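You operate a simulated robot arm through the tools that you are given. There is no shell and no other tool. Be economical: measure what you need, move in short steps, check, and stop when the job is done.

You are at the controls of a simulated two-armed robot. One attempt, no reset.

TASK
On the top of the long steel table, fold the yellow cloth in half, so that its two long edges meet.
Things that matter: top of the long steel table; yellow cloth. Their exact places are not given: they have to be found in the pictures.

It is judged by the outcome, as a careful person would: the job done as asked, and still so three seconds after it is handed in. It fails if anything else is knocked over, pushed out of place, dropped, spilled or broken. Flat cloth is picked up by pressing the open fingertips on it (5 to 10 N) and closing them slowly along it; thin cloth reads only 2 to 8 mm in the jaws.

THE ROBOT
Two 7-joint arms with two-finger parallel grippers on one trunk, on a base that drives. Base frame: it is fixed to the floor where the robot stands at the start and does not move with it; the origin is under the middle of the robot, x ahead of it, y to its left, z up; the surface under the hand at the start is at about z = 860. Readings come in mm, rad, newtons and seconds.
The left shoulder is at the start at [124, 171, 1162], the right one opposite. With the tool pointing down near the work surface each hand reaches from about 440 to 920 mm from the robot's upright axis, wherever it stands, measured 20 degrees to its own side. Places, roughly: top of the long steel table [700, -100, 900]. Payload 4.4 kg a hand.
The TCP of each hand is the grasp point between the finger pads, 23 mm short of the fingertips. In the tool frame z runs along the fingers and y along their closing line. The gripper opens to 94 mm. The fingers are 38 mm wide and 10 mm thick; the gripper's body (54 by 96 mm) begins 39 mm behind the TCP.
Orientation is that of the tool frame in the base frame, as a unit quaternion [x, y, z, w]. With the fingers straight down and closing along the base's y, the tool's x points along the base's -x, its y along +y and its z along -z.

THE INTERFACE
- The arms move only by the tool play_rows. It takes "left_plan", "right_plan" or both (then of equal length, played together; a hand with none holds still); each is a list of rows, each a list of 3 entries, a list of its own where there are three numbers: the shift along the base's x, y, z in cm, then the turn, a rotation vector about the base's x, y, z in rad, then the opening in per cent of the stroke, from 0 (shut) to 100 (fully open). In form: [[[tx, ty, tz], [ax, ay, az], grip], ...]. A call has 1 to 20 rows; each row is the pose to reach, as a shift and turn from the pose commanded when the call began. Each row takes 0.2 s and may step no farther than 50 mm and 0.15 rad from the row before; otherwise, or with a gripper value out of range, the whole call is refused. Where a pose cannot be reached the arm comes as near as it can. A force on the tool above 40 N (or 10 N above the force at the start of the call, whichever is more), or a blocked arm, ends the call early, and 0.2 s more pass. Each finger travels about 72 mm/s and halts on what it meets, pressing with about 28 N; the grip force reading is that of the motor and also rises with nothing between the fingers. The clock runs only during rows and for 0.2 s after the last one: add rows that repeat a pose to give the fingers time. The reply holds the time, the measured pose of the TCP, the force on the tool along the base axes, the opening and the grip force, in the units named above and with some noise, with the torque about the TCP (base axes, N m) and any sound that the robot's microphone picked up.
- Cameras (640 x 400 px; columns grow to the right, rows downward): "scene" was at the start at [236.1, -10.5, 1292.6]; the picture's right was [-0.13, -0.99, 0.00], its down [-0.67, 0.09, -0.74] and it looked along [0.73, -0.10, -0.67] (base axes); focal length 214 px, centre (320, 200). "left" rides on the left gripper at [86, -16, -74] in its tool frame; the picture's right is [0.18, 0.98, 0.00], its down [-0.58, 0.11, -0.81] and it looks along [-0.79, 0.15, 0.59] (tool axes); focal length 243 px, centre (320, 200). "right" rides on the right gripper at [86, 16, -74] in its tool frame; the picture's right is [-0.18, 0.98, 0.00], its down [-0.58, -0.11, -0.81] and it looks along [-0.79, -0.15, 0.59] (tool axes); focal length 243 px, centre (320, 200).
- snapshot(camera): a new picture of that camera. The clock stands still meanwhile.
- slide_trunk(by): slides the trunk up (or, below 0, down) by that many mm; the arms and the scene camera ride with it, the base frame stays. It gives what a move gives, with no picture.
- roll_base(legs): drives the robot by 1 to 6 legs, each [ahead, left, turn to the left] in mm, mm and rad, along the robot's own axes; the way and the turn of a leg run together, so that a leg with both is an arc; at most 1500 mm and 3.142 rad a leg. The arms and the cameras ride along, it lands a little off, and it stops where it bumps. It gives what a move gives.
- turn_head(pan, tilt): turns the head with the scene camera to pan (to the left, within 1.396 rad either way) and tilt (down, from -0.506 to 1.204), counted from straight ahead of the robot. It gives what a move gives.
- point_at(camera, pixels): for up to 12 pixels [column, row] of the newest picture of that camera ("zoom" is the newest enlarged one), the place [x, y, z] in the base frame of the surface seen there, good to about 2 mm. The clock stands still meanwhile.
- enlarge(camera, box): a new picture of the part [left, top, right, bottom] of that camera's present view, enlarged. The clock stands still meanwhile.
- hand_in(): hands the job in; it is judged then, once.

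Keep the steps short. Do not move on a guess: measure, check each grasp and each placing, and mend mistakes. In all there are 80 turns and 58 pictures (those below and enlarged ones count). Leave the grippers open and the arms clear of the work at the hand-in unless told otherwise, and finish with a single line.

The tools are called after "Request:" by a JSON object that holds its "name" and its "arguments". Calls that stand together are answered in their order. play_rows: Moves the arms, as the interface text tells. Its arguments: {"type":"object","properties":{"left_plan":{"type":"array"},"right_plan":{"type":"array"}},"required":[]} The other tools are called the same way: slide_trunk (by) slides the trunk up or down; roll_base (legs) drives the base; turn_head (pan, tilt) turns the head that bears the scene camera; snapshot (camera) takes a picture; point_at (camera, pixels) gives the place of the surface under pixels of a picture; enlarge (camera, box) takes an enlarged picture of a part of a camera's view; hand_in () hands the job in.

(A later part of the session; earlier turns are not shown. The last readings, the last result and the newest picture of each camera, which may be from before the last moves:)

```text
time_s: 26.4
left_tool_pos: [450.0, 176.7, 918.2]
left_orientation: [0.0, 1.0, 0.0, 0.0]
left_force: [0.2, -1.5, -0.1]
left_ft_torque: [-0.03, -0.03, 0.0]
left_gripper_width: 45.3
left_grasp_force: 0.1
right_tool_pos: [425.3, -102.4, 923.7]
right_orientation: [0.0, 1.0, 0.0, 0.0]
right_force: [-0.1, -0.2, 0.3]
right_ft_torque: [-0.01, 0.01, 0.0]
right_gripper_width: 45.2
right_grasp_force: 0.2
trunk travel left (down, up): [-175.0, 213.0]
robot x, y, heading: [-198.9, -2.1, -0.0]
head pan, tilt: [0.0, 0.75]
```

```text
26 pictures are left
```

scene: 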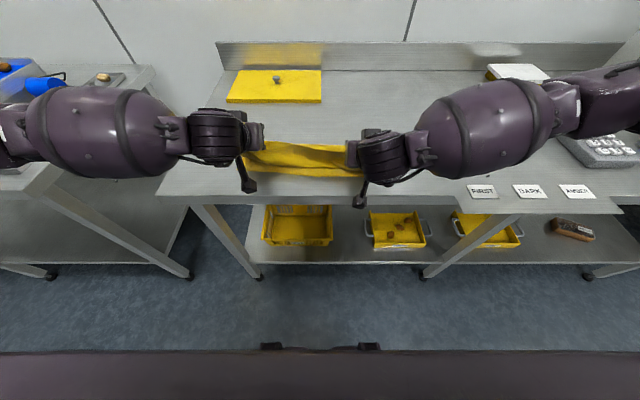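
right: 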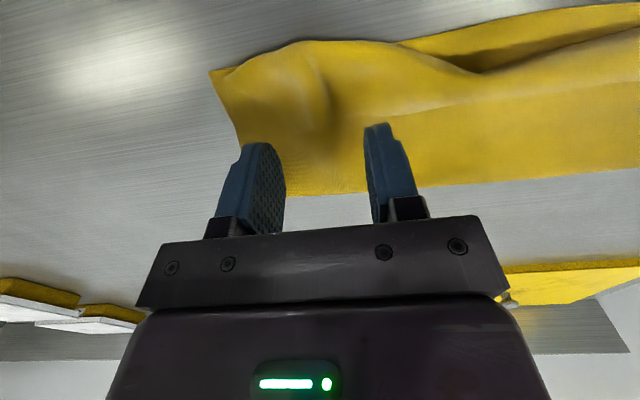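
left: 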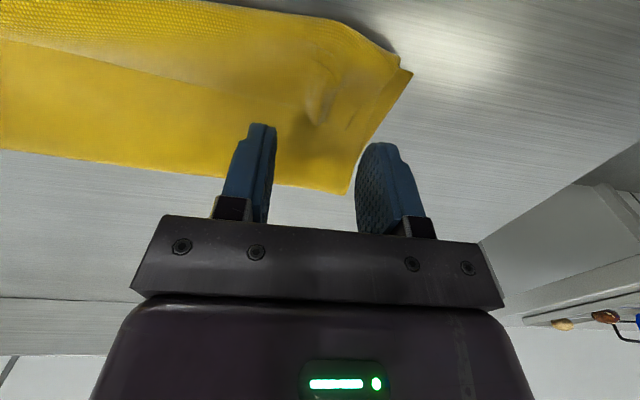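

Request:
{"name": "point_at", "arguments": {"camera": "left", "pixels": [[325, 120], [318, 105], [330, 80], [300, 100], [350, 100], [370, 110], [330, 188]]}}

Request:
{"name": "point_at", "arguments": {"camera": "right", "pixels": [[318, 115], [320, 80], [300, 110], [340, 115], [345, 100], [300, 60], [300, 190]]}}

Request:
{"name": "enlarge", "arguments": {"camera": "right", "box": [200, 20, 440, 170]}}

Request:
{"name": "enlarge", "arguments": {"camera": "left", "box": [220, 20, 440, 157]}}

```text
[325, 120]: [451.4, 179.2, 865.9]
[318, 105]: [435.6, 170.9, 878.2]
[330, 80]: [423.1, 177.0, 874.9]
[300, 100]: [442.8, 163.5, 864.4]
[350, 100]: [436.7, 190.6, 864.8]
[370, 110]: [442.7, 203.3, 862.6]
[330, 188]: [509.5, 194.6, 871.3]
```

```text
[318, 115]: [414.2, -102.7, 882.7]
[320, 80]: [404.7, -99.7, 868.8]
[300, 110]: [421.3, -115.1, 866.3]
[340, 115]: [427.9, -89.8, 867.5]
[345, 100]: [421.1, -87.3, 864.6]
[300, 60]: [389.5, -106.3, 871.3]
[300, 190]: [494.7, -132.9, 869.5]
```

```text
2.67 times, centred on (320, 95) of right
```

zoom: 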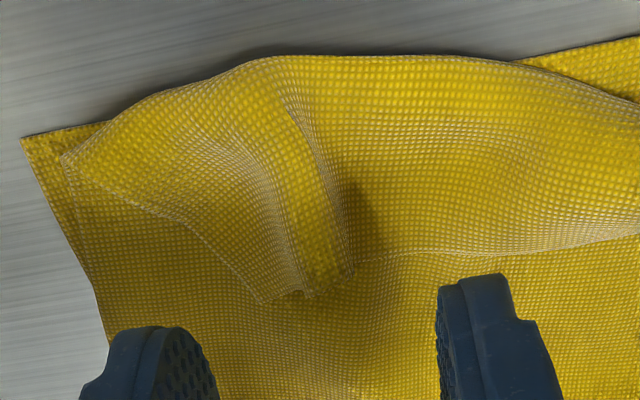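

```text
2.91 times, centred on (330, 88) of left
```

zoom: 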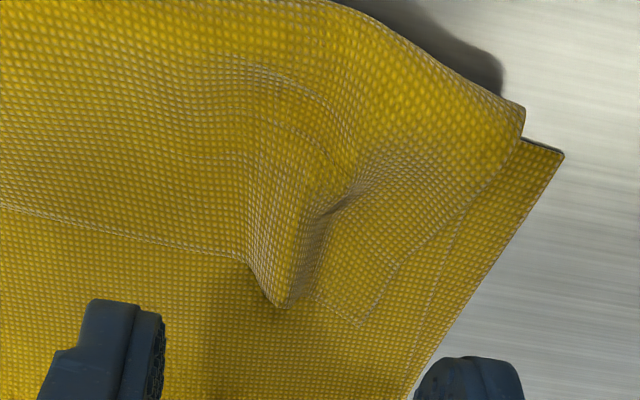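

Clear: ridge ends at left (≈447,172) and right (≈425,-101). I lower so tips are just above the lower layers (z≈866), then close slowly on the ridges.

Request:
{"name": "play_rows", "arguments": {"left_plan": [[[-0.2, -0.2, -1], [0, 0, 0], 48], [[-0.5, -0.4, -2], [0, 0, 0], 48], [[-0.5, -0.4, -2.9], [0, 0, 0], 48], [[-0.5, -0.4, -2.9], [0, 0, 0], 40], [[-0.5, -0.4, -2.9], [0, 0, 0], 33], [[-0.5, -0.4, -2.9], [0, 0, 0], 26], [[-0.5, -0.4, -2.9], [0, 0, 0], 19], [[-0.5, -0.4, -2.9], [0, 0, 0], 12], [[-0.5, -0.4, -2.9], [0, 0, 0], 6], [[-0.5, -0.4, -2.9], [0, 0, 0], 0], [[-0.5, -0.4, -2.9], [0, 0, 0], 0]], "right_plan": [[[0, 0.05, -1], [0, 0, 0], 48], [[0, 0.1, -2.2], [0, 0, 0], 48], [[0, 0.1, -3.4], [0, 0, 0], 48], [[0, 0.1, -3.4], [0, 0, 0], 40], [[0, 0.1, -3.4], [0, 0, 0], 33], [[0, 0.1, -3.4], [0, 0, 0], 26], [[0, 0.1, -3.4], [0, 0, 0], 19], [[0, 0.1, -3.4], [0, 0, 0], 12], [[0, 0.1, -3.4], [0, 0, 0], 6], [[0, 0.1, -3.4], [0, 0, 0], 0], [[0, 0.1, -3.4], [0, 0, 0], 0]]}}

Request:
{"name": "snapshot", "arguments": {"camera": "left"}}

Request:
{"name": "snapshot", "arguments": {"camera": "right"}}

```text
time_s: 28.8
left_tool_pos: [443.6, 172.7, 890.8]
left_orientation: [0.0, 1.0, 0.0, 0.001]
left_force: [-1.0, -2.0, 0.2]
left_ft_torque: [-0.03, 0.04, 0.04]
left_gripper_width: 2.7
left_grasp_force: 28.1
right_tool_pos: [427.0, -100.5, 890.1]
right_orientation: [0.0, 1.0, 0.0, -0.001]
right_force: [-0.3, 1.4, -0.2]
right_ft_torque: [0.03, -0.01, -0.02]
right_gripper_width: 2.6
right_grasp_force: 27.7
trunk travel left (down, up): [-175.0, 213.0]
robot x, y, heading: [-201.0, -1.7, -0.002]
head pan, tilt: [0.0, 0.75]
```

```text
23 pictures are left
```

left: 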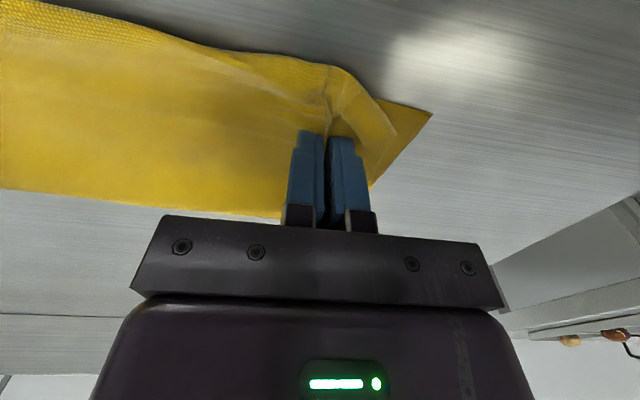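

```text
22 pictures are left
```

right: 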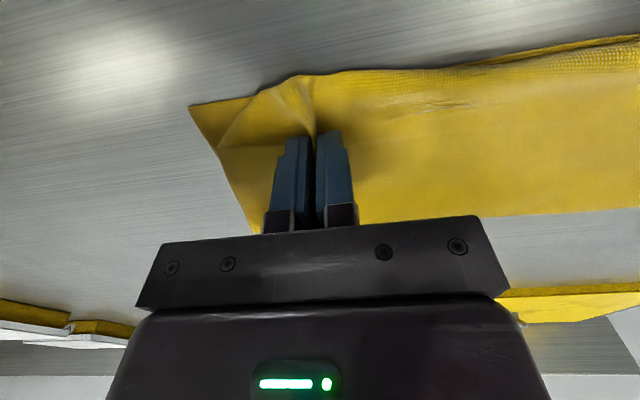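

Both ridges gripped (2.7, 2.6 mm). Lift 60 mm and check that only the upper layer comes.

Request:
{"name": "play_rows", "arguments": {"left_plan": [[[0.3, 0, 1.2], [0, 0, 0], 0], [[0.7, 0, 2.4], [0, 0, 0], 0], [[1.2, 0, 3.6], [0, 0, 0], 0], [[2, 0, 4.8], [0, 0, 0], 0], [[3, 0, 6], [0, 0, 0], 0]], "right_plan": [[[0.3, 0, 1.2], [0, 0, 0], 0], [[0.7, 0, 2.4], [0, 0, 0], 0], [[1.2, 0, 3.6], [0, 0, 0], 0], [[2, 0, 4.8], [0, 0, 0], 0], [[3, 0, 6], [0, 0, 0], 0]]}}

Request:
{"name": "enlarge", "arguments": {"camera": "scene", "box": [200, 100, 440, 250]}}

```text
time_s: 30.0
left_tool_pos: [474.3, 171.6, 950.8]
left_orientation: [0.0, 1.0, 0.001, 0.0]
left_force: [-0.2, -2.1, -0.4]
left_ft_torque: [-0.03, -0.04, 0.04]
left_gripper_width: 2.5
left_grasp_force: 28.3
right_tool_pos: [455.9, -101.4, 950.4]
right_orientation: [-0.001, 1.0, 0.0, 0.0]
right_force: [0.4, 2.1, -0.4]
right_ft_torque: [0.03, -0.03, 0.01]
right_gripper_width: 2.5
right_grasp_force: 28.3
trunk travel left (down, up): [-175.0, 213.0]
robot x, y, heading: [-196.2, -0.1, -0.003]
head pan, tilt: [0.0, 0.75]
```

```text
2.67 times, centred on (320, 175) of scene
```

zoom: 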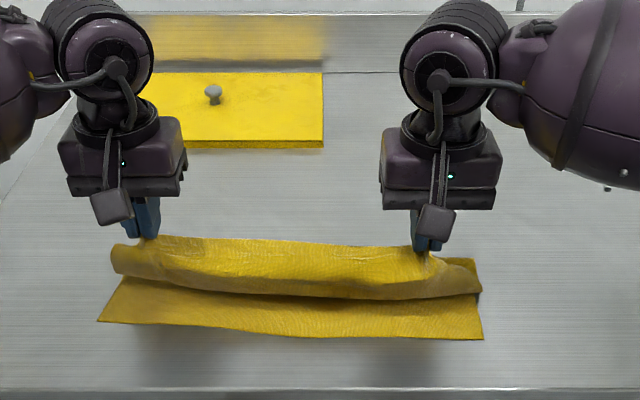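

Only the upper layer is lifted, the lower lies flat. I move up and forward past the apex so that the fold line moves back to x≈545.

Request:
{"name": "play_rows", "arguments": {"left_plan": [[[1.4, -0.1, 1.4], [0, 0, 0], 0], [[2.8, -0.2, 2.8], [0, 0, 0], 0], [[4.2, -0.3, 4.2], [0, 0, 0], 0], [[6.2, -0.3, 5.6], [0, 0, 0], 0], [[8.2, -0.3, 6.4], [0, 0, 0], 0], [[10.2, -0.3, 6.4], [0, 0, 0], 0], [[12.5, -0.3, 6], [0, 0, 0], 0], [[12.5, -0.3, 6], [0, 0, 0], 0]], "right_plan": [[[1.4, 0.1, 1.4], [0, 0, 0], 0], [[2.8, 0.2, 2.8], [0, 0, 0], 0], [[4.2, 0.3, 4.2], [0, 0, 0], 0], [[6, 0.3, 5.6], [0, 0, 0], 0], [[7.9, 0.3, 6.4], [0, 0, 0], 0], [[10, 0.3, 6.4], [0, 0, 0], 0], [[12.2, 0.3, 6], [0, 0, 0], 0], [[12.2, 0.3, 6], [0, 0, 0], 0]]}}

Request:
{"name": "enlarge", "arguments": {"camera": "scene", "box": [200, 80, 440, 230]}}

```text
time_s: 31.8
left_tool_pos: [598.6, 169.3, 1011.5]
left_orientation: [0.0, 1.0, 0.001, 0.0]
left_force: [0.0, -0.5, -1.1]
left_ft_torque: [0.01, 0.0, 0.0]
left_gripper_width: 2.5
left_grasp_force: 28.1
right_tool_pos: [578.6, -98.0, 1010.7]
right_orientation: [0.0, 1.0, 0.0, 0.0]
right_force: [-0.7, 0.7, 0.4]
right_ft_torque: [-0.01, 0.0, 0.03]
right_gripper_width: 2.5
right_grasp_force: 28.1
trunk travel left (down, up): [-175.0, 213.0]
robot x, y, heading: [-201.1, -1.8, 0.003]
head pan, tilt: [0.0, 0.75]
```

```text
2.67 times, centred on (320, 155) of scene
```

zoom: 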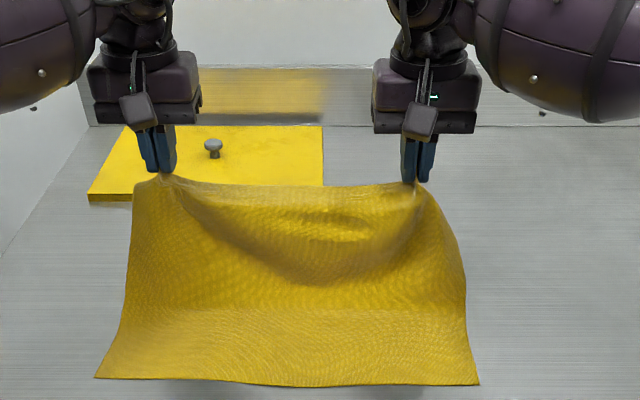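

The cloth is restored with near half flat. This time I bring the edge down along a straight diagonal (so the hanging part lays itself down without dragging the crease), tilting forward; pause at 80%.

Request:
{"name": "play_rows", "arguments": {"left_plan": [[[-1.3, 0, -0.2], [0, 0, 0], 0], [[-2.66, 0, -0.45], [0, 0, 0], 0], [[-4.13, 0, -1.45], [0, -0.105, 0], 0], [[-5.62, 0.1, -2.48], [0, -0.21, 0], 0], [[-7.12, 0.1, -3.54], [0, -0.315, 0], 0], [[-8.65, 0.1, -4.64], [0, -0.42, 0], 0], [[-10.17, 0.2, -5.76], [0, -0.525, 0], 0], [[-11.69, 0.2, -6.91], [0, -0.63, 0], 0], [[-13.23, 0.2, -8.1], [0, -0.735, 0], 0], [[-14.76, 0.3, -9.32], [0, -0.84, 0], 0]], "right_plan": [[[-1.3, 0, -0.2], [0, 0, 0], 0], [[-2.66, 0, -0.45], [0, 0, 0], 0], [[-4.1, 0, -1.45], [0, -0.105, 0], 0], [[-5.6, 0.1, -2.48], [0, -0.21, 0], 0], [[-7.1, 0.1, -3.54], [0, -0.315, 0], 0], [[-8.6, 0.1, -4.64], [0, -0.42, 0], 0], [[-10.1, 0.2, -5.76], [0, -0.525, 0], 0], [[-11.6, 0.2, -6.91], [0, -0.63, 0], 0], [[-13.15, 0.2, -8.1], [0, -0.735, 0], 0], [[-14.66, 0.3, -9.32], [0, -0.84, 0], 0]]}}

Request:
{"name": "enlarge", "arguments": {"camera": "scene", "box": [200, 100, 440, 250]}}

Request:
{"name": "snapshot", "arguments": {"camera": "left"}}

```text
time_s: 34.0
left_tool_pos: [452.0, 173.6, 916.8]
left_orientation: [0.001, 0.913, -0.001, 0.408]
left_force: [0.9, -1.3, 0.6]
left_ft_torque: [0.01, -0.02, -0.02]
left_gripper_width: 2.8
left_grasp_force: 28.2
right_tool_pos: [431.2, -94.9, 916.9]
right_orientation: [-0.001, 0.913, 0.002, 0.408]
right_force: [0.1, -1.0, 0.5]
right_ft_torque: [-0.02, 0.03, 0.0]
right_gripper_width: 2.3
right_grasp_force: 28.0
trunk travel left (down, up): [-175.0, 213.0]
robot x, y, heading: [-197.9, -0.4, -0.002]
head pan, tilt: [0.0, 0.75]
```

```text
2.67 times, centred on (320, 175) of scene
```

zoom: 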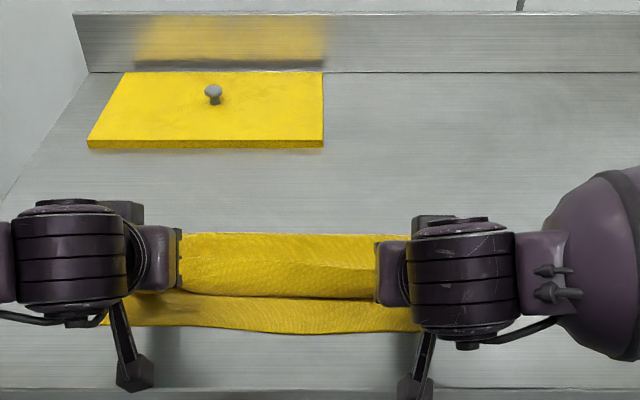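

```text
18 pictures are left
```

left: 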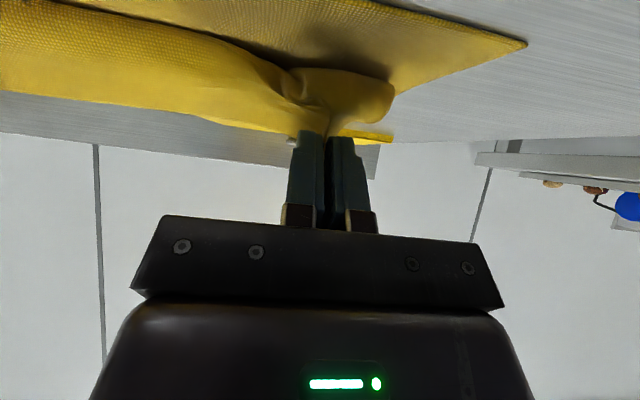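

Request:
{"name": "point_at", "arguments": {"camera": "zoom", "pixels": [[200, 236], [280, 237], [360, 238], [200, 260], [280, 265], [350, 270], [280, 293], [350, 296], [220, 290], [280, 331], [380, 330], [210, 326]]}}

```text
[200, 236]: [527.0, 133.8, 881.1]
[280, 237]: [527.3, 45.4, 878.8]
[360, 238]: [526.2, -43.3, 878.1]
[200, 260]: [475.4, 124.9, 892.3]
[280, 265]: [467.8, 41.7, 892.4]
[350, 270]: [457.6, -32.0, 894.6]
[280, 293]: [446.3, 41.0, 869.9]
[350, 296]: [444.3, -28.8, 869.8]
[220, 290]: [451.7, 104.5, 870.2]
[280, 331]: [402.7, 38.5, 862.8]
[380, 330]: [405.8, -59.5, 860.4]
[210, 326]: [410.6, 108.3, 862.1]
```

The crease now sits at x≈530, about 12 mm short, and the upper edge still curls a little. I go back up along the same path, a bit farther forward this time, to redo the laying shifted by 20 mm.

Request:
{"name": "play_rows", "arguments": {"left_plan": [[[1.53, 0, 1.22], [0, 0.105, 0], 0], [[3.07, 0, 2.41], [0, 0.21, 0], 0], [[4.59, 0, 3.56], [0, 0.315, 0], 0], [[6.11, 0, 4.68], [0, 0.42, 0], 0], [[7.64, 0, 5.78], [0, 0.525, 0], 0], [[9.14, 0, 6.84], [0, 0.63, 0], 0], [[10.63, 0, 7.87], [0, 0.735, 0], 0], [[12.1, 0, 8.87], [0, 0.84, 0], 0], [[14.1, 0, 9], [0, 0.84, 0], 0], [[16.5, 0, 8.9], [0, 0.84, 0], 0], [[18.5, 0, 8.3], [0, 0.84, 0], 0], [[18.5, 0, 8.3], [0, 0.84, 0], 0]], "right_plan": [[[1.53, 0, 1.22], [0, 0.105, 0], 0], [[3.07, 0, 2.41], [0, 0.21, 0], 0], [[4.59, 0, 3.56], [0, 0.315, 0], 0], [[6.11, 0, 4.68], [0, 0.42, 0], 0], [[7.64, 0, 5.78], [0, 0.525, 0], 0], [[9.14, 0, 6.84], [0, 0.63, 0], 0], [[10.63, 0, 7.87], [0, 0.735, 0], 0], [[12.1, 0, 8.87], [0, 0.84, 0], 0], [[14.1, 0, 9], [0, 0.84, 0], 0], [[16.5, 0, 8.9], [0, 0.84, 0], 0], [[18.5, 0, 8.3], [0, 0.84, 0], 0], [[18.5, 0, 8.3], [0, 0.84, 0], 0]]}}

```text
time_s: 36.6
left_tool_pos: [636.4, 173.2, 1002.1]
left_orientation: [0.0, 1.0, 0.001, 0.0]
left_force: [0.2, -0.3, -0.1]
left_ft_torque: [0.01, -0.04, 0.01]
left_gripper_width: 2.7
left_grasp_force: 28.6
right_tool_pos: [616.2, -96.0, 999.7]
right_orientation: [0.0, 1.0, -0.001, 0.0]
right_force: [-0.4, 1.0, 0.3]
right_ft_torque: [0.03, 0.01, 0.04]
right_gripper_width: 2.5
right_grasp_force: 28.2
trunk travel left (down, up): [-175.0, 213.0]
robot x, y, heading: [-199.2, 0.1, -0.003]
head pan, tilt: [0.0, 0.75]
```

Now down the shifted diagonal, pausing just before the final pull.

Request:
{"name": "play_rows", "arguments": {"left_plan": [[[-1.5, 0, 0.2], [0, 0, 0], 0], [[-3, 0, 0.3], [0, 0, 0], 0], [[-4.44, 0, 0.3], [0, 0, 0], 0], [[-5.94, 0, -0.5], [0, -0.105, 0], 0], [[-7.44, 0.1, -1.5], [0, -0.21, 0], 0], [[-8.94, 0.1, -2.6], [0, -0.315, 0], 0], [[-10.44, 0.1, -3.7], [0, -0.42, 0], 0], [[-11.94, 0.2, -4.8], [0, -0.525, 0], 0], [[-13.47, 0.2, -6], [0, -0.63, 0], 0], [[-15, 0.2, -7.2], [0, -0.735, 0], 0], [[-16.5, 0.3, -8.4], [0, -0.84, 0], 0], [[-18, 0.3, -9.3], [0, -0.84, 0], 0], [[-19.6, 0.3, -9.7], [0, -0.84, 0], 0]], "right_plan": [[[-1.5, 0, 0.4], [0, 0, 0], 0], [[-3, 0, 0.5], [0, 0, 0], 0], [[-4.44, 0, 0.5], [0, 0, 0], 0], [[-5.94, 0, -0.3], [0, -0.105, 0], 0], [[-7.44, 0.1, -1.3], [0, -0.21, 0], 0], [[-8.94, 0.1, -2.4], [0, -0.315, 0], 0], [[-10.44, 0.1, -3.5], [0, -0.42, 0], 0], [[-11.94, 0.2, -4.6], [0, -0.525, 0], 0], [[-13.47, 0.2, -5.8], [0, -0.63, 0], 0], [[-15, 0.2, -7], [0, -0.735, 0], 0], [[-16.5, 0.3, -8.2], [0, -0.84, 0], 0], [[-18, 0.3, -9.1], [0, -0.84, 0], 0], [[-19.6, 0.3, -9.5], [0, -0.84, 0], 0]]}}

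Request:
{"name": "enlarge", "arguments": {"camera": "scene", "box": [220, 150, 420, 250]}}

```text
time_s: 39.4
left_tool_pos: [440.9, 175.1, 904.2]
left_orientation: [0.0, 0.913, 0.0, 0.408]
left_force: [0.0, 0.0, 0.4]
left_ft_torque: [-0.02, -0.01, 0.01]
left_gripper_width: 2.9
left_grasp_force: 27.6
right_tool_pos: [421.0, -90.8, 905.6]
right_orientation: [0.0, 0.913, 0.0, 0.408]
right_force: [-0.4, 0.1, 0.5]
right_ft_torque: [0.0, 0.0, 0.03]
right_gripper_width: 3.0
right_grasp_force: 28.2
trunk travel left (down, up): [-175.0, 213.0]
robot x, y, heading: [-200.2, 0.6, 0.002]
head pan, tilt: [0.0, 0.75]
```

```text
3.20 times, centred on (320, 200) of scene
```

zoom: 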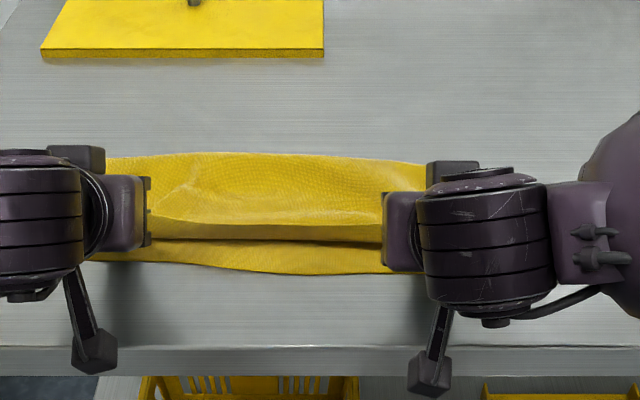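

Request:
{"name": "point_at", "arguments": {"camera": "zoom", "pixels": [[130, 158], [200, 155], [280, 156], [360, 161], [200, 220], [280, 224], [350, 226], [200, 236], [280, 240], [350, 243], [280, 271], [380, 272]]}}

```text
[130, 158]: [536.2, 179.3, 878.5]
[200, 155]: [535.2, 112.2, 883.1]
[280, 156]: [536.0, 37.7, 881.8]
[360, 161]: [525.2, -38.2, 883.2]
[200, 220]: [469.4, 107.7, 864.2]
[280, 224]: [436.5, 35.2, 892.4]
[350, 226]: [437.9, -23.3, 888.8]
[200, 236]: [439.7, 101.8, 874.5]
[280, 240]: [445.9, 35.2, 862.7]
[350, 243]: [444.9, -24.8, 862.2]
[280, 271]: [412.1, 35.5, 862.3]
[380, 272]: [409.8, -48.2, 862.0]
```

The edge now stands at the front and the crease is at x≈540. I pull the last 25 mm toward the robot while lowering and tilting more, so that the edge lays out.

Request:
{"name": "play_rows", "arguments": {"left_plan": [[[-0.8, 0, -0.3], [0, 0, 0], 0], [[-1.6, 0, -0.6], [0, -0.1, 0], 0], [[-2.2, 0, -0.9], [0, -0.2, 0], 0], [[-2.5, 0, -1.2], [0, -0.3, 0], 0], [[-2.5, 0, -1.2], [0, -0.3, 0], 0]], "right_plan": [[[-0.8, 0, -0.4], [0, 0, 0], 0], [[-1.6, 0, -0.8], [0, -0.1, 0], 0], [[-2.2, 0, -1.1], [0, -0.2, 0], 0], [[-2.5, 0, -1.3], [0, -0.3, 0], 0], [[-2.5, 0, -1.3], [0, -0.3, 0], 0]]}}

Request:
{"name": "enlarge", "arguments": {"camera": "scene", "box": [220, 150, 420, 250]}}

Request:
{"name": "snapshot", "arguments": {"camera": "left"}}

```text
time_s: 40.2
left_tool_pos: [428.6, 170.1, 899.8]
left_orientation: [0.002, 0.907, -0.001, 0.421]
left_force: [0.0, -0.5, -0.3]
left_ft_torque: [0.05, 0.0, 0.02]
left_gripper_width: 2.8
left_grasp_force: 27.8
left hand out of reach, approached as far as the arm can: row 2, 3, 4
right_tool_pos: [375.1, -32.6, 892.0]
right_orientation: [0.055, 0.885, 0.091, 0.454]
right_force: [-2.7, 4.4, 30.0]
right_ft_torque: [0.03, -0.16, 0.07]
right_gripper_width: 2.7
right_grasp_force: 27.9
trunk travel left (down, up): [-175.0, 213.0]
robot x, y, heading: [-199.1, -3.2, 0.002]
head pan, tilt: [0.0, 0.75]
stopped in row 4 (right hand): the force on the tool passed its limit at 50 N (the readings are from after the stop); the commanded pose is now the measured one
```

```text
3.20 times, centred on (320, 200) of scene
```

zoom: 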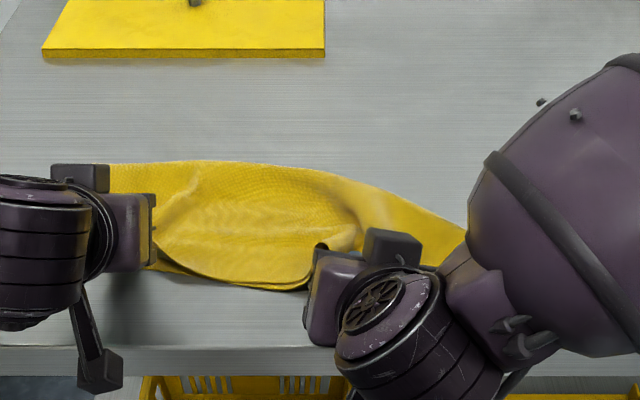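

```text
15 pictures are left
```

left: 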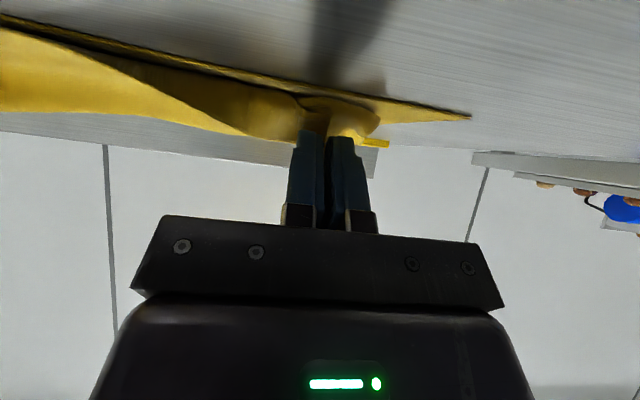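

The right arm jumped into another posture and slid 58 mm sideways (cramped too close to the robot), still holding the cloth. I lift both hands gently and bring the right one back to its lane.

Request:
{"name": "play_rows", "arguments": {"left_plan": [[[0.3, 0, 1], [0, 0, 0], 0], [[0.8, 0.2, 2], [0, 0, 0], 0], [[1.5, 0.3, 3], [0, 0, 0], 0], [[2.3, 0.3, 3.5], [0, 0, 0], 0], [[2.3, 0.3, 3.5], [0, 0, 0], 0]], "right_plan": [[[0.5, -0.5, 1.5], [-0.05, 0.03, 0], 0], [[2, -2.5, 3], [-0.12, 0.06, 0.01], 0], [[3.5, -4.5, 3.8], [-0.19, 0.1, 0.02], 0], [[5, -5.8, 4.2], [-0.21, 0.107, 0.026], 0], [[5, -5.8, 4.2], [-0.21, 0.107, 0.026], 0]]}}

```text
time_s: 41.4
left_tool_pos: [452.7, 173.6, 932.7]
left_orientation: [0.003, 0.907, -0.002, 0.422]
left_force: [0.6, 0.6, 0.2]
left_ft_torque: [0.02, 0.03, 0.0]
left_gripper_width: 2.4
left_grasp_force: 27.8
right_tool_pos: [424.1, -93.9, 927.9]
right_orientation: [-0.001, 0.915, -0.003, 0.403]
right_force: [0.0, 0.3, 0.4]
right_ft_torque: [0.01, 0.02, 0.0]
right_gripper_width: 2.6
right_grasp_force: 28.1
trunk travel left (down, up): [-175.0, 213.0]
robot x, y, heading: [-200.1, -0.3, 0.002]
head pan, tilt: [0.0, 0.75]
```

Both in place. Now back up and forward to the extended position, levelling the fingers.

Request:
{"name": "play_rows", "arguments": {"left_plan": [[[1.5, 0, 1.2], [0, 0.08, 0], 0], [[3, 0, 2.4], [0, 0.16, 0], 0], [[4.5, 0, 3.6], [0, 0.24, 0], 0], [[6, 0, 4.7], [0, 0.32, 0], 0], [[7.5, 0, 5.7], [0, 0.4, 0], 0], [[9, 0, 6.5], [0, 0.48, 0], 0], [[10.8, 0, 7], [0, 0.56, 0], 0], [[12.6, 0, 7.3], [0, 0.65, 0], 0], [[14.4, 0, 7.3], [0, 0.74, 0], 0], [[16.4, 0, 7.2], [0, 0.83, 0], 0], [[18.3, 0, 6.8], [0, 0.87, 0], 0], [[18.3, 0, 6.8], [0, 0.87, 0], 0]], "right_plan": [[[1.6, 0, 1.4], [0, 0.08, 0], 0], [[3.2, 0, 2.8], [0, 0.16, 0], 0], [[4.8, 0, 4], [0, 0.24, 0], 0], [[6.4, 0, 5.1], [0, 0.32, 0], 0], [[8, 0, 6.1], [0, 0.4, 0], 0], [[9.6, 0, 7], [0, 0.48, 0], 0], [[11.4, 0, 7.5], [0, 0.56, 0], 0], [[13.3, 0, 7.7], [0, 0.65, 0], 0], [[15.2, 0, 7.7], [0, 0.74, 0], 0], [[17.2, 0, 7.6], [0, 0.81, 0], 0], [[19.2, 0, 7.2], [0, 0.83, 0], 0], [[19.2, 0, 7.2], [0, 0.83, 0], 0]]}}

Request:
{"name": "roll_base", "arguments": {"legs": [[-80, 0, 0]]}}

Request:
{"name": "enlarge", "arguments": {"camera": "scene", "box": [200, 70, 440, 220]}}

```text
time_s: 44.0
left_tool_pos: [635.2, 173.6, 1002.1]
left_orientation: [0.002, 1.0, -0.003, 0.0]
left_force: [0.3, 0.4, -0.2]
left_ft_torque: [0.01, -0.02, -0.01]
left_gripper_width: 2.5
left_grasp_force: 28.0
right_tool_pos: [616.2, -92.6, 1000.1]
right_orientation: [-0.001, 1.0, -0.002, 0.0]
right_force: [0.1, 0.4, -0.4]
right_ft_torque: [0.02, -0.05, 0.0]
right_gripper_width: 2.3
right_grasp_force: 27.8
trunk travel left (down, up): [-175.0, 213.0]
robot x, y, heading: [-197.1, 0.2, 0.001]
head pan, tilt: [0.0, 0.75]
```

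```text
time_s: 45.0
left_tool_pos: [554.6, 172.7, 1001.9]
left_orientation: [0.002, 1.0, -0.003, 0.001]
left_force: [0.4, -0.6, 0.2]
left_ft_torque: [0.03, -0.01, 0.01]
left_gripper_width: 2.9
left_grasp_force: 27.6
right_tool_pos: [537.2, -94.2, 1000.2]
right_orientation: [-0.001, 1.0, -0.003, 0.0]
right_force: [-0.1, -0.3, -0.3]
right_ft_torque: [0.01, -0.02, -0.04]
right_gripper_width: 2.4
right_grasp_force: 27.8
trunk travel left (down, up): [-175.0, 213.0]
robot x, y, heading: [-280.6, -2.5, -0.005]
head pan, tilt: [0.0, 0.75]
```

```text
2.67 times, centred on (320, 145) of scene
```

zoom: 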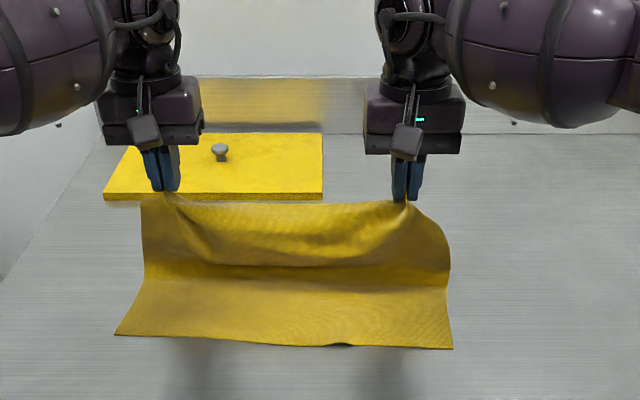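

Request:
{"name": "point_at", "arguments": {"camera": "zoom", "pixels": [[118, 333], [170, 335], [240, 341], [310, 346], [345, 344], [400, 347], [451, 347], [146, 278], [300, 282], [444, 287], [200, 285], [400, 285]]}}

Request:
{"name": "enlarge", "arguments": {"camera": "scene", "box": [235, 170, 375, 210]}}

```text
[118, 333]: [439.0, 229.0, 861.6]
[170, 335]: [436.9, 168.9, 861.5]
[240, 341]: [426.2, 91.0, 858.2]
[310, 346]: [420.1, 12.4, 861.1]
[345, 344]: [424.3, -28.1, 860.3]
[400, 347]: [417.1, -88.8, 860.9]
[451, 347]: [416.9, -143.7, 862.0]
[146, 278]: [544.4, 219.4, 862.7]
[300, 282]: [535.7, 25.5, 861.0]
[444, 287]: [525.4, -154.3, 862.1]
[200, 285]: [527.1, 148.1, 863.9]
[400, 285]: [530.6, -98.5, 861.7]
```

```text
4.57 times, centred on (305, 190) of scene
```

zoom: 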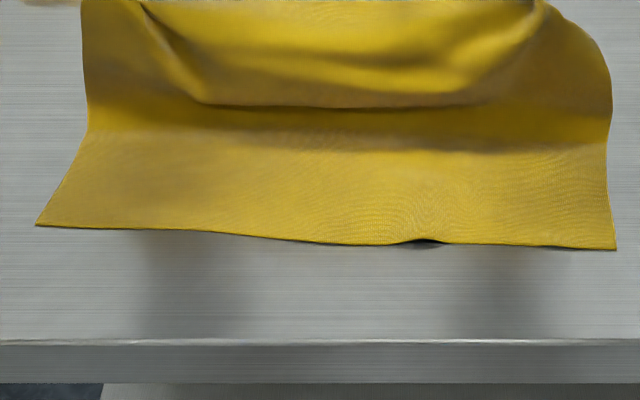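

The whole cloth slid about 23 mm away from the robot (near edge now x≈438…417), still square. That leaves more room. I lay again with a path suited to that, keeping tilt to 0.78 so that the hand cameras clear the table.

Request:
{"name": "play_rows", "arguments": {"left_plan": [[[2, 0, -0.5], [0, 0, 0], 0], [[4, 0, -1], [0, 0, 0], 0], [[6, 0, -1.7], [0, 0, 0], 0], [[4.5, 0.1, -1.6], [0, 0, 0], 0], [[3, 0.2, -1.5], [0, -0.1, 0], 0], [[1.5, 0.3, -1.9], [0, -0.2, 0], 0], [[0, 0.4, -2.7], [0, -0.3, 0], 0], [[-1.5, 0.5, -3.8], [0, -0.4, 0], 0], [[-3, 0.5, -4.9], [0, -0.5, 0], 0], [[-4.5, 0.5, -6.1], [0, -0.58, 0], 0], [[-6, 0.5, -7.3], [0, -0.66, 0], 0], [[-7.5, 0.5, -8.5], [0, -0.72, 0], 0], [[-8.7, 0.5, -9.5], [0, -0.78, 0], 0]], "right_plan": [[[2, 0, -0.5], [0, 0, 0], 0], [[4, 0, -1], [0, 0, 0], 0], [[6, 0, -1.5], [0, 0, 0], 0], [[4.5, 0.1, -1.4], [0, 0, 0], 0], [[3, 0.2, -1.3], [0, -0.1, 0], 0], [[1.5, 0.3, -1.7], [0, -0.2, 0], 0], [[0, 0.4, -2.5], [0, -0.3, 0], 0], [[-1.5, 0.5, -3.6], [0, -0.4, 0], 0], [[-3, 0.5, -4.7], [0, -0.5, 0], 0], [[-4.5, 0.5, -5.9], [0, -0.58, 0], 0], [[-6, 0.5, -7.1], [0, -0.66, 0], 0], [[-7.5, 0.5, -8.3], [0, -0.72, 0], 0], [[-8.7, 0.5, -9.3], [0, -0.78, 0], 0]]}}

Request:
{"name": "enlarge", "arguments": {"camera": "scene", "box": [220, 120, 410, 220]}}

```text
time_s: 47.9
left_tool_pos: [469.3, 177.5, 906.1]
left_orientation: [0.002, 0.924, -0.001, 0.382]
left_force: [0.2, 1.1, 0.6]
left_ft_torque: [0.01, 0.01, 0.05]
left_gripper_width: 2.5
left_grasp_force: 27.5
left hand out of reach, approached as far as the arm can: row 2, 3, 4
right_tool_pos: [449.3, -88.8, 905.9]
right_orientation: [-0.001, 0.925, -0.002, 0.38]
right_force: [0.4, 0.3, 0.2]
right_ft_torque: [0.01, 0.03, -0.03]
right_gripper_width: 2.7
right_grasp_force: 28.2
right hand out of reach, approached as far as the arm can: row 3
trunk travel left (down, up): [-175.0, 213.0]
robot x, y, heading: [-277.2, 3.3, -0.003]
head pan, tilt: [0.0, 0.75]
```

```text
3.37 times, centred on (315, 170) of scene
```

zoom: 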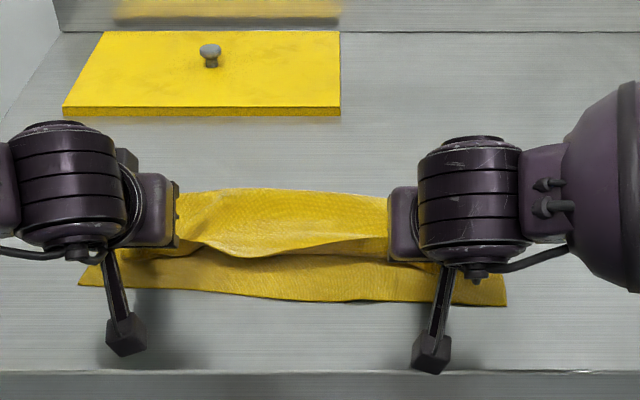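

Request:
{"name": "point_at", "arguments": {"camera": "zoom", "pixels": [[200, 193], [250, 191], [300, 193], [370, 197], [250, 215], [300, 230], [240, 252], [300, 245], [360, 235], [82, 283], [280, 297], [504, 303]]}}

```text
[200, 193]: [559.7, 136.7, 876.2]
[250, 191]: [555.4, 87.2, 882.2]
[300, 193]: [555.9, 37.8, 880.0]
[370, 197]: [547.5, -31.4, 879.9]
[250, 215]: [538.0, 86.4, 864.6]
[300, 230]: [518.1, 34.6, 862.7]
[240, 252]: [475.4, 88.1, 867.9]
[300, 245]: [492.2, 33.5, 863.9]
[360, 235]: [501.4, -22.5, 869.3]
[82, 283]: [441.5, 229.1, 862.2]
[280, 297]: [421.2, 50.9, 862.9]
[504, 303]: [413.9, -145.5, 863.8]
```

Request:
{"name": "snapshot", "arguments": {"camera": "right"}}

Request:
{"name": "enlarge", "arguments": {"camera": "scene", "box": [265, 165, 345, 215]}}

```text
11 pictures are left
```

right: 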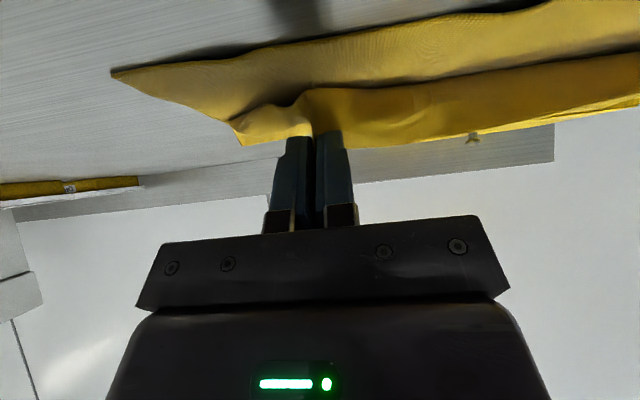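

```text
8.00 times, centred on (305, 190) of scene
```

zoom: 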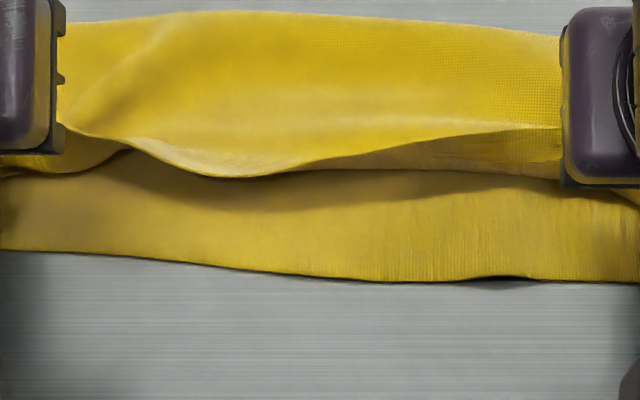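

The upper edge is now turned the right way (pointing toward the near edge). I pull the last stretch gently, lowering, with tilt held.

Request:
{"name": "play_rows", "arguments": {"left_plan": [[[-0.7, 0, -0.2], [0, 0, 0], 0], [[-1.4, 0, -0.4], [0, 0, 0], 0], [[-2.1, 0, -0.6], [0, 0, 0], 0], [[-2.8, 0, -0.8], [0, 0, 0], 0], [[-2.8, 0, -1.0], [0, 0, 0], 0], [[-2.5, 0, -1.1], [0, 0, 0], 0]], "right_plan": [[[-0.7, 0, -0.2], [0, 0, 0], 0], [[-1.4, 0, -0.4], [0, 0, 0], 0], [[-2.1, 0, -0.6], [0, 0, 0], 0], [[-2.8, 0, -0.8], [0, 0, 0], 0], [[-2.8, 0, -1.0], [0, 0, 0], 0], [[-2.5, 0, -1.1], [0, 0, 0], 0]]}}

Request:
{"name": "enlarge", "arguments": {"camera": "scene", "box": [230, 160, 390, 220]}}

```text
time_s: 49.2
left_tool_pos: [444.3, 177.1, 896.3]
left_orientation: [0.002, 0.925, -0.001, 0.381]
left_force: [-0.6, 0.0, 1.5]
left_ft_torque: [-0.02, 0.0, -0.01]
left_gripper_width: 2.2
left_grasp_force: 28.1
right_tool_pos: [424.1, -87.3, 896.1]
right_orientation: [0.0, 0.925, -0.003, 0.38]
right_force: [0.0, 0.3, 0.9]
right_ft_torque: [0.01, 0.02, -0.03]
right_gripper_width: 2.5
right_grasp_force: 27.8
trunk travel left (down, up): [-175.0, 213.0]
robot x, y, heading: [-277.6, -1.7, -0.004]
head pan, tilt: [0.0, 0.75]
```

```text
4.00 times, centred on (310, 190) of scene
```

zoom: 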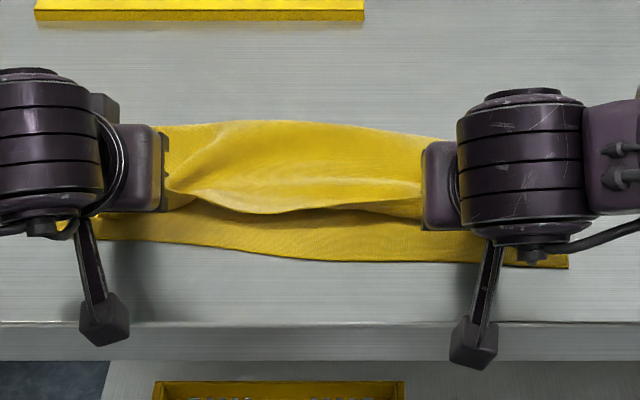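

The middle of the edge lags because it is slack between the hands (264 mm apart; taut was 273). I spread the hands by 10 mm and pull slightly.

Request:
{"name": "play_rows", "arguments": {"left_plan": [[[0, 0.2, 0.2], [0, 0, 0], 0], [[-0.3, 0.4, 0.3], [0, 0, 0], 0], [[-0.7, 0.6, 0.3], [0, 0, 0], 0], [[-1, 0.6, 0.2], [0, 0, 0], 0], [[-1, 0.6, 0], [0, 0, 0], 0], [[-0.6, 0.6, -0.1], [0, 0, 0], 0]], "right_plan": [[[0, -0.2, 0.2], [0, 0, 0], 0], [[-0.3, -0.4, 0.3], [0, 0, 0], 0], [[-0.7, -0.6, 0.3], [0, 0, 0], 0], [[-1, -0.6, 0.2], [0, 0, 0], 0], [[-1, -0.6, 0], [0, 0, 0], 0], [[-0.6, -0.6, -0.1], [0, 0, 0], 0]]}}

Request:
{"name": "enlarge", "arguments": {"camera": "scene", "box": [230, 160, 390, 220]}}

```text
time_s: 50.6
left_tool_pos: [438.3, 184.2, 894.6]
left_orientation: [0.002, 0.924, -0.002, 0.382]
left_force: [0.1, 0.2, 2.6]
left_ft_torque: [-0.05, 0.04, 0.04]
left_gripper_width: 2.6
left_grasp_force: 27.8
right_tool_pos: [418.6, -94.9, 895.7]
right_orientation: [-0.001, 0.925, -0.001, 0.381]
right_force: [0.5, 0.1, 0.2]
right_ft_torque: [0.01, 0.0, 0.0]
right_gripper_width: 2.7
right_grasp_force: 27.6
trunk travel left (down, up): [-175.0, 213.0]
robot x, y, heading: [-283.0, 0.4, -0.0]
head pan, tilt: [0.0, 0.75]
```

```text
4.00 times, centred on (310, 190) of scene
```

zoom: 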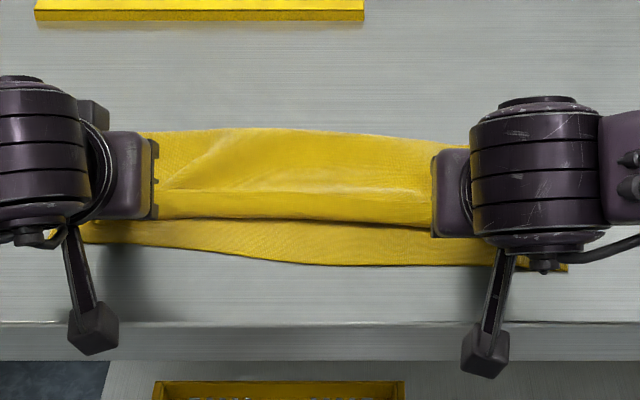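

Request:
{"name": "point_at", "arguments": {"camera": "zoom", "pixels": [[170, 135], [280, 131], [400, 142], [200, 188], [290, 191], [400, 192], [200, 215], [290, 216], [400, 222], [200, 248], [290, 260], [400, 263]]}}

```text
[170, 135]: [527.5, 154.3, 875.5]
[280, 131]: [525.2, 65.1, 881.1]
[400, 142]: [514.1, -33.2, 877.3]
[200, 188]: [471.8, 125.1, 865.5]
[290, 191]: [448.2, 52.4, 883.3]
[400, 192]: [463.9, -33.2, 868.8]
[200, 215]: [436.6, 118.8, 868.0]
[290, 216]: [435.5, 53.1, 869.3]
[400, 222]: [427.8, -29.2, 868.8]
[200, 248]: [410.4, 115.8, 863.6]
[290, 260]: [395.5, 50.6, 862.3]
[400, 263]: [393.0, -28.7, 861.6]
```

The pull slid the whole cloth back by 26 mm; it is again near its original place, with layers about matching but the edge standing up as a small flap. I loosen the grips only slightly and draw the hands straight toward the robot so that the pads drag the edge outward.

Request:
{"name": "play_rows", "arguments": {"left_plan": [[[0, 0, 0.1], [0, 0, 0], 3], [[0, 0, 0.2], [0, 0, 0], 6], [[-0.7, 0, 0.2], [0, 0, 0], 7], [[-1.4, 0, 0.2], [0, 0, 0], 8], [[-2.1, 0, 0.2], [0, 0, 0], 10], [[-2.8, 0, 0.2], [0, 0, 0], 12], [[-3.5, 0, 0.2], [0, 0, 0], 12], [[-4.5, 0, 0.3], [0, 0, 0], 12], [[-5.5, 0, 0.5], [0, 0, 0], 12], [[-6.5, 0, 1.5], [0, 0, 0], 12], [[-7, 0.5, 4], [0, 0.1, 0], 12], [[-7, 3, 7], [0, 0.22, 0], 30], [[-7, 6, 10], [0, 0.34, 0], 40], [[-7, 9, 13], [0, 0.46, 0], 40], [[-7, 12, 15], [0, 0.58, 0], 40], [[-7, 15, 16], [0, 0.7, 0], 40], [[-7, 17, 17], [0, 0.78, 0], 40]], "right_plan": [[[0, 0, 0.1], [0, 0, 0], 3], [[0, 0, 0.2], [0, 0, 0], 6], [[-0.7, 0, 0.2], [0, 0, 0], 7], [[-1.4, 0, 0.2], [0, 0, 0], 8], [[-2.1, 0, 0.2], [0, 0, 0], 10], [[-2.8, 0, 0.2], [0, 0, 0], 12], [[-3.5, 0, 0.2], [0, 0, 0], 12], [[-4.5, 0, 0.3], [0, 0, 0], 12], [[-5.5, 0, 0.5], [0, 0, 0], 12], [[-6.5, 0, 1.5], [0, 0, 0], 12], [[-7, -0.5, 4], [0, 0.1, 0], 12], [[-7, -3, 7], [0, 0.22, 0], 30], [[-7, -6, 10], [0, 0.34, 0], 40], [[-7, -9, 13], [0, 0.46, 0], 40], [[-7, -12, 15], [0, 0.58, 0], 40], [[-7, -15, 16], [0, 0.7, 0], 40], [[-7, -17, 17], [0, 0.78, 0], 40]]}}

Request:
{"name": "enlarge", "arguments": {"camera": "scene", "box": [230, 160, 390, 240]}}

```text
time_s: 54.2
left_tool_pos: [366.6, 354.4, 1066.0]
left_orientation: [0.002, 1.0, -0.003, 0.001]
left_force: [-0.4, 0.0, -0.6]
left_ft_torque: [0.02, 0.01, -0.04]
left_gripper_width: 37.7
left_grasp_force: 0.0
right_tool_pos: [348.8, -263.5, 1065.8]
right_orientation: [-0.001, 1.0, -0.002, -0.001]
right_force: [0.3, 1.1, 0.9]
right_ft_torque: [-0.01, 0.04, -0.02]
right_gripper_width: 37.7
right_grasp_force: 0.1
trunk travel left (down, up): [-175.0, 213.0]
robot x, y, heading: [-281.3, 0.2, -0.0]
head pan, tilt: [0.0, 0.75]
```

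```text
4.00 times, centred on (310, 200) of scene
```

zoom: 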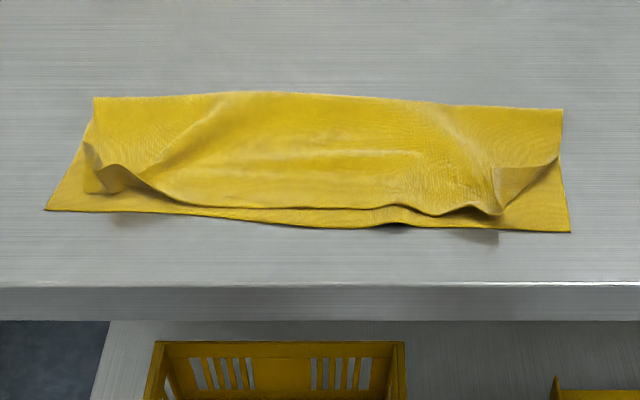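

Much better: the middle edge now lies out near the lower edge. The two corners are still curled up. I measure.

Request:
{"name": "point_at", "arguments": {"camera": "zoom", "pixels": [[47, 209], [90, 190], [88, 147], [112, 166], [150, 186], [200, 205], [300, 208], [390, 206], [440, 213], [500, 212], [496, 172], [556, 158]]}}

Request:
{"name": "point_at", "arguments": {"camera": "zoom", "pixels": [[568, 231], [300, 227], [440, 229], [200, 215], [96, 98], [280, 94], [558, 111], [530, 185], [105, 185], [520, 200], [130, 195], [560, 180]]}}

Request:
{"name": "enlarge", "arguments": {"camera": "scene", "box": [235, 185, 275, 215]}}

Request:
{"name": "enlarge", "arguments": {"camera": "scene", "box": [340, 190, 380, 220]}}

```text
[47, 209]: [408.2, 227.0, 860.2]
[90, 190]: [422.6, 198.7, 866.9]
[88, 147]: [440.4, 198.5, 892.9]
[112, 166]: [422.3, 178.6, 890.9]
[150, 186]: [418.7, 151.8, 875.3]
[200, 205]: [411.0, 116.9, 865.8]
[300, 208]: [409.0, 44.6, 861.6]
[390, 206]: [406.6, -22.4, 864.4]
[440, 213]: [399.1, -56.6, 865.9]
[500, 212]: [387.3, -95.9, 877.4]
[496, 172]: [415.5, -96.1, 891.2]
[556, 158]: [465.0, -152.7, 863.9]
```

```text
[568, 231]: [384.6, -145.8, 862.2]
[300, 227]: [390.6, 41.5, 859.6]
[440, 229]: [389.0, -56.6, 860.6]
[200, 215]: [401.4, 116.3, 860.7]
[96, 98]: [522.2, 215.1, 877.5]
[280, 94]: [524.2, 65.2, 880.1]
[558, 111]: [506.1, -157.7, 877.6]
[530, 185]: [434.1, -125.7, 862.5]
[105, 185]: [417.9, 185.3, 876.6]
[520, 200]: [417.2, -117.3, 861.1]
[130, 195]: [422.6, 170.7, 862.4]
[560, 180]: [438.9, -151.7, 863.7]
```

```text
13.33 times, centred on (255, 200) of scene
```

zoom: 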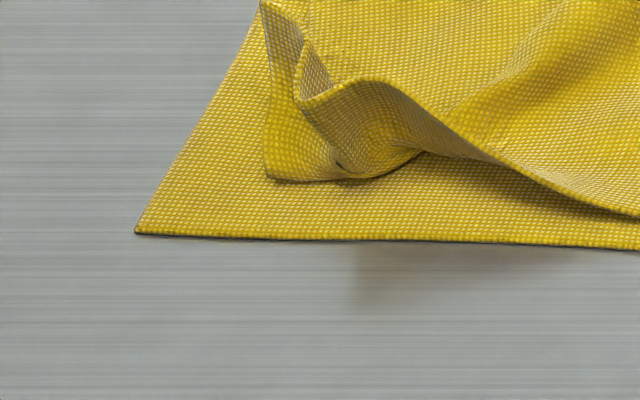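

```text
13.33 times, centred on (360, 205) of scene
```

zoom: 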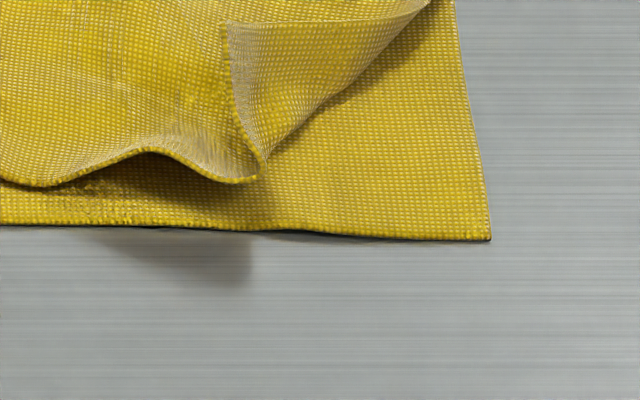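

State: right corner is a dog-ear folded inward (tip at (415,-96,891), fold line from (465,-153) to (388,-97)); left corner is a pucker at y≈178. Plan: right hand sweeps the dog-ear outward with closed fingers; left hand straddles the pucker, presses, and spreads. First I position both above.

Request:
{"name": "play_rows", "arguments": {"left_plan": [[[1, -3, 0], [0, 0, 0], 32], [[2, -6, 0], [0, 0, 0], 32], [[3, -9, -1], [0, 0, 0], 32], [[4, -12, -3], [0, 0, 0], 32], [[5, -15, -5], [0, 0, 0], 32], [[6.3, -17.9, -8], [0, 0, 0], 32], [[6.3, -17.9, -11], [0, 0, 0], 32], [[6.3, -17.9, -13.6], [0, 0, 0], 32], [[6.3, -17.9, -13.6], [0, 0, 0], 32]], "right_plan": [[[1.3, 3, 0], [0, 0, 0], 20], [[2.7, 6, 0], [0, 0, 0], 0], [[4, 9, -1], [0, 0, 0], 0], [[5.4, 12, -3], [0, 0, 0], 0], [[6.8, 15, -5], [0, 0, 0], 0], [[8.1, 18.5, -8], [0, 0, 0], 0], [[8.1, 18.8, -11], [0, 0, 0], 0], [[8.1, 18.8, -14], [0, 0, 0], 0], [[8.1, 18.8, -14], [0, 0, 0], 0]]}}

Request:
{"name": "snapshot", "arguments": {"camera": "left"}}

```text
time_s: 56.2
left_tool_pos: [430.8, 175.6, 929.2]
left_orientation: [0.002, 1.0, -0.003, 0.001]
left_force: [-0.8, 0.0, 1.2]
left_ft_torque: [0.01, -0.02, 0.01]
left_gripper_width: 30.2
left_grasp_force: 0.1
right_tool_pos: [429.5, -77.3, 924.8]
right_orientation: [-0.001, 1.0, -0.003, 0.001]
right_force: [-0.6, 0.1, -0.1]
right_ft_torque: [0.01, 0.02, 0.01]
right_gripper_width: 0.0
right_grasp_force: 28.0
trunk travel left (down, up): [-175.0, 213.0]
robot x, y, heading: [-276.2, 2.5, 0.0]
head pan, tilt: [0.0, 0.75]
```

```text
4 pictures are left
```

left: 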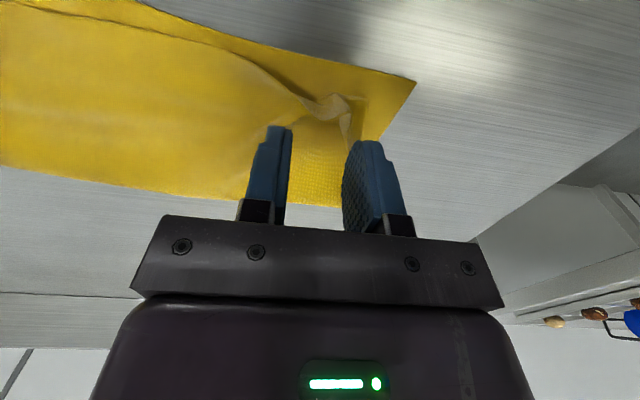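

Request:
{"name": "point_at", "arguments": {"camera": "left", "pixels": [[318, 98], [330, 105], [340, 98], [345, 120], [348, 135], [362, 100], [365, 120], [362, 140], [300, 110], [300, 92], [412, 84], [330, 125]]}}

```text
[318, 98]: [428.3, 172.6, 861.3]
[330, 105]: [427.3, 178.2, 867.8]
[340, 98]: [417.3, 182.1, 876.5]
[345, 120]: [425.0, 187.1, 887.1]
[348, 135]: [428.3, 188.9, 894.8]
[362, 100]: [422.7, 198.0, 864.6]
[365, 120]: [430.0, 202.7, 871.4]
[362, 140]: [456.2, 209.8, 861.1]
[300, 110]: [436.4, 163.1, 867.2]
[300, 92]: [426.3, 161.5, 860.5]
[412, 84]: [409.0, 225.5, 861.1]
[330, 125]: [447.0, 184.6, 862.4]
```

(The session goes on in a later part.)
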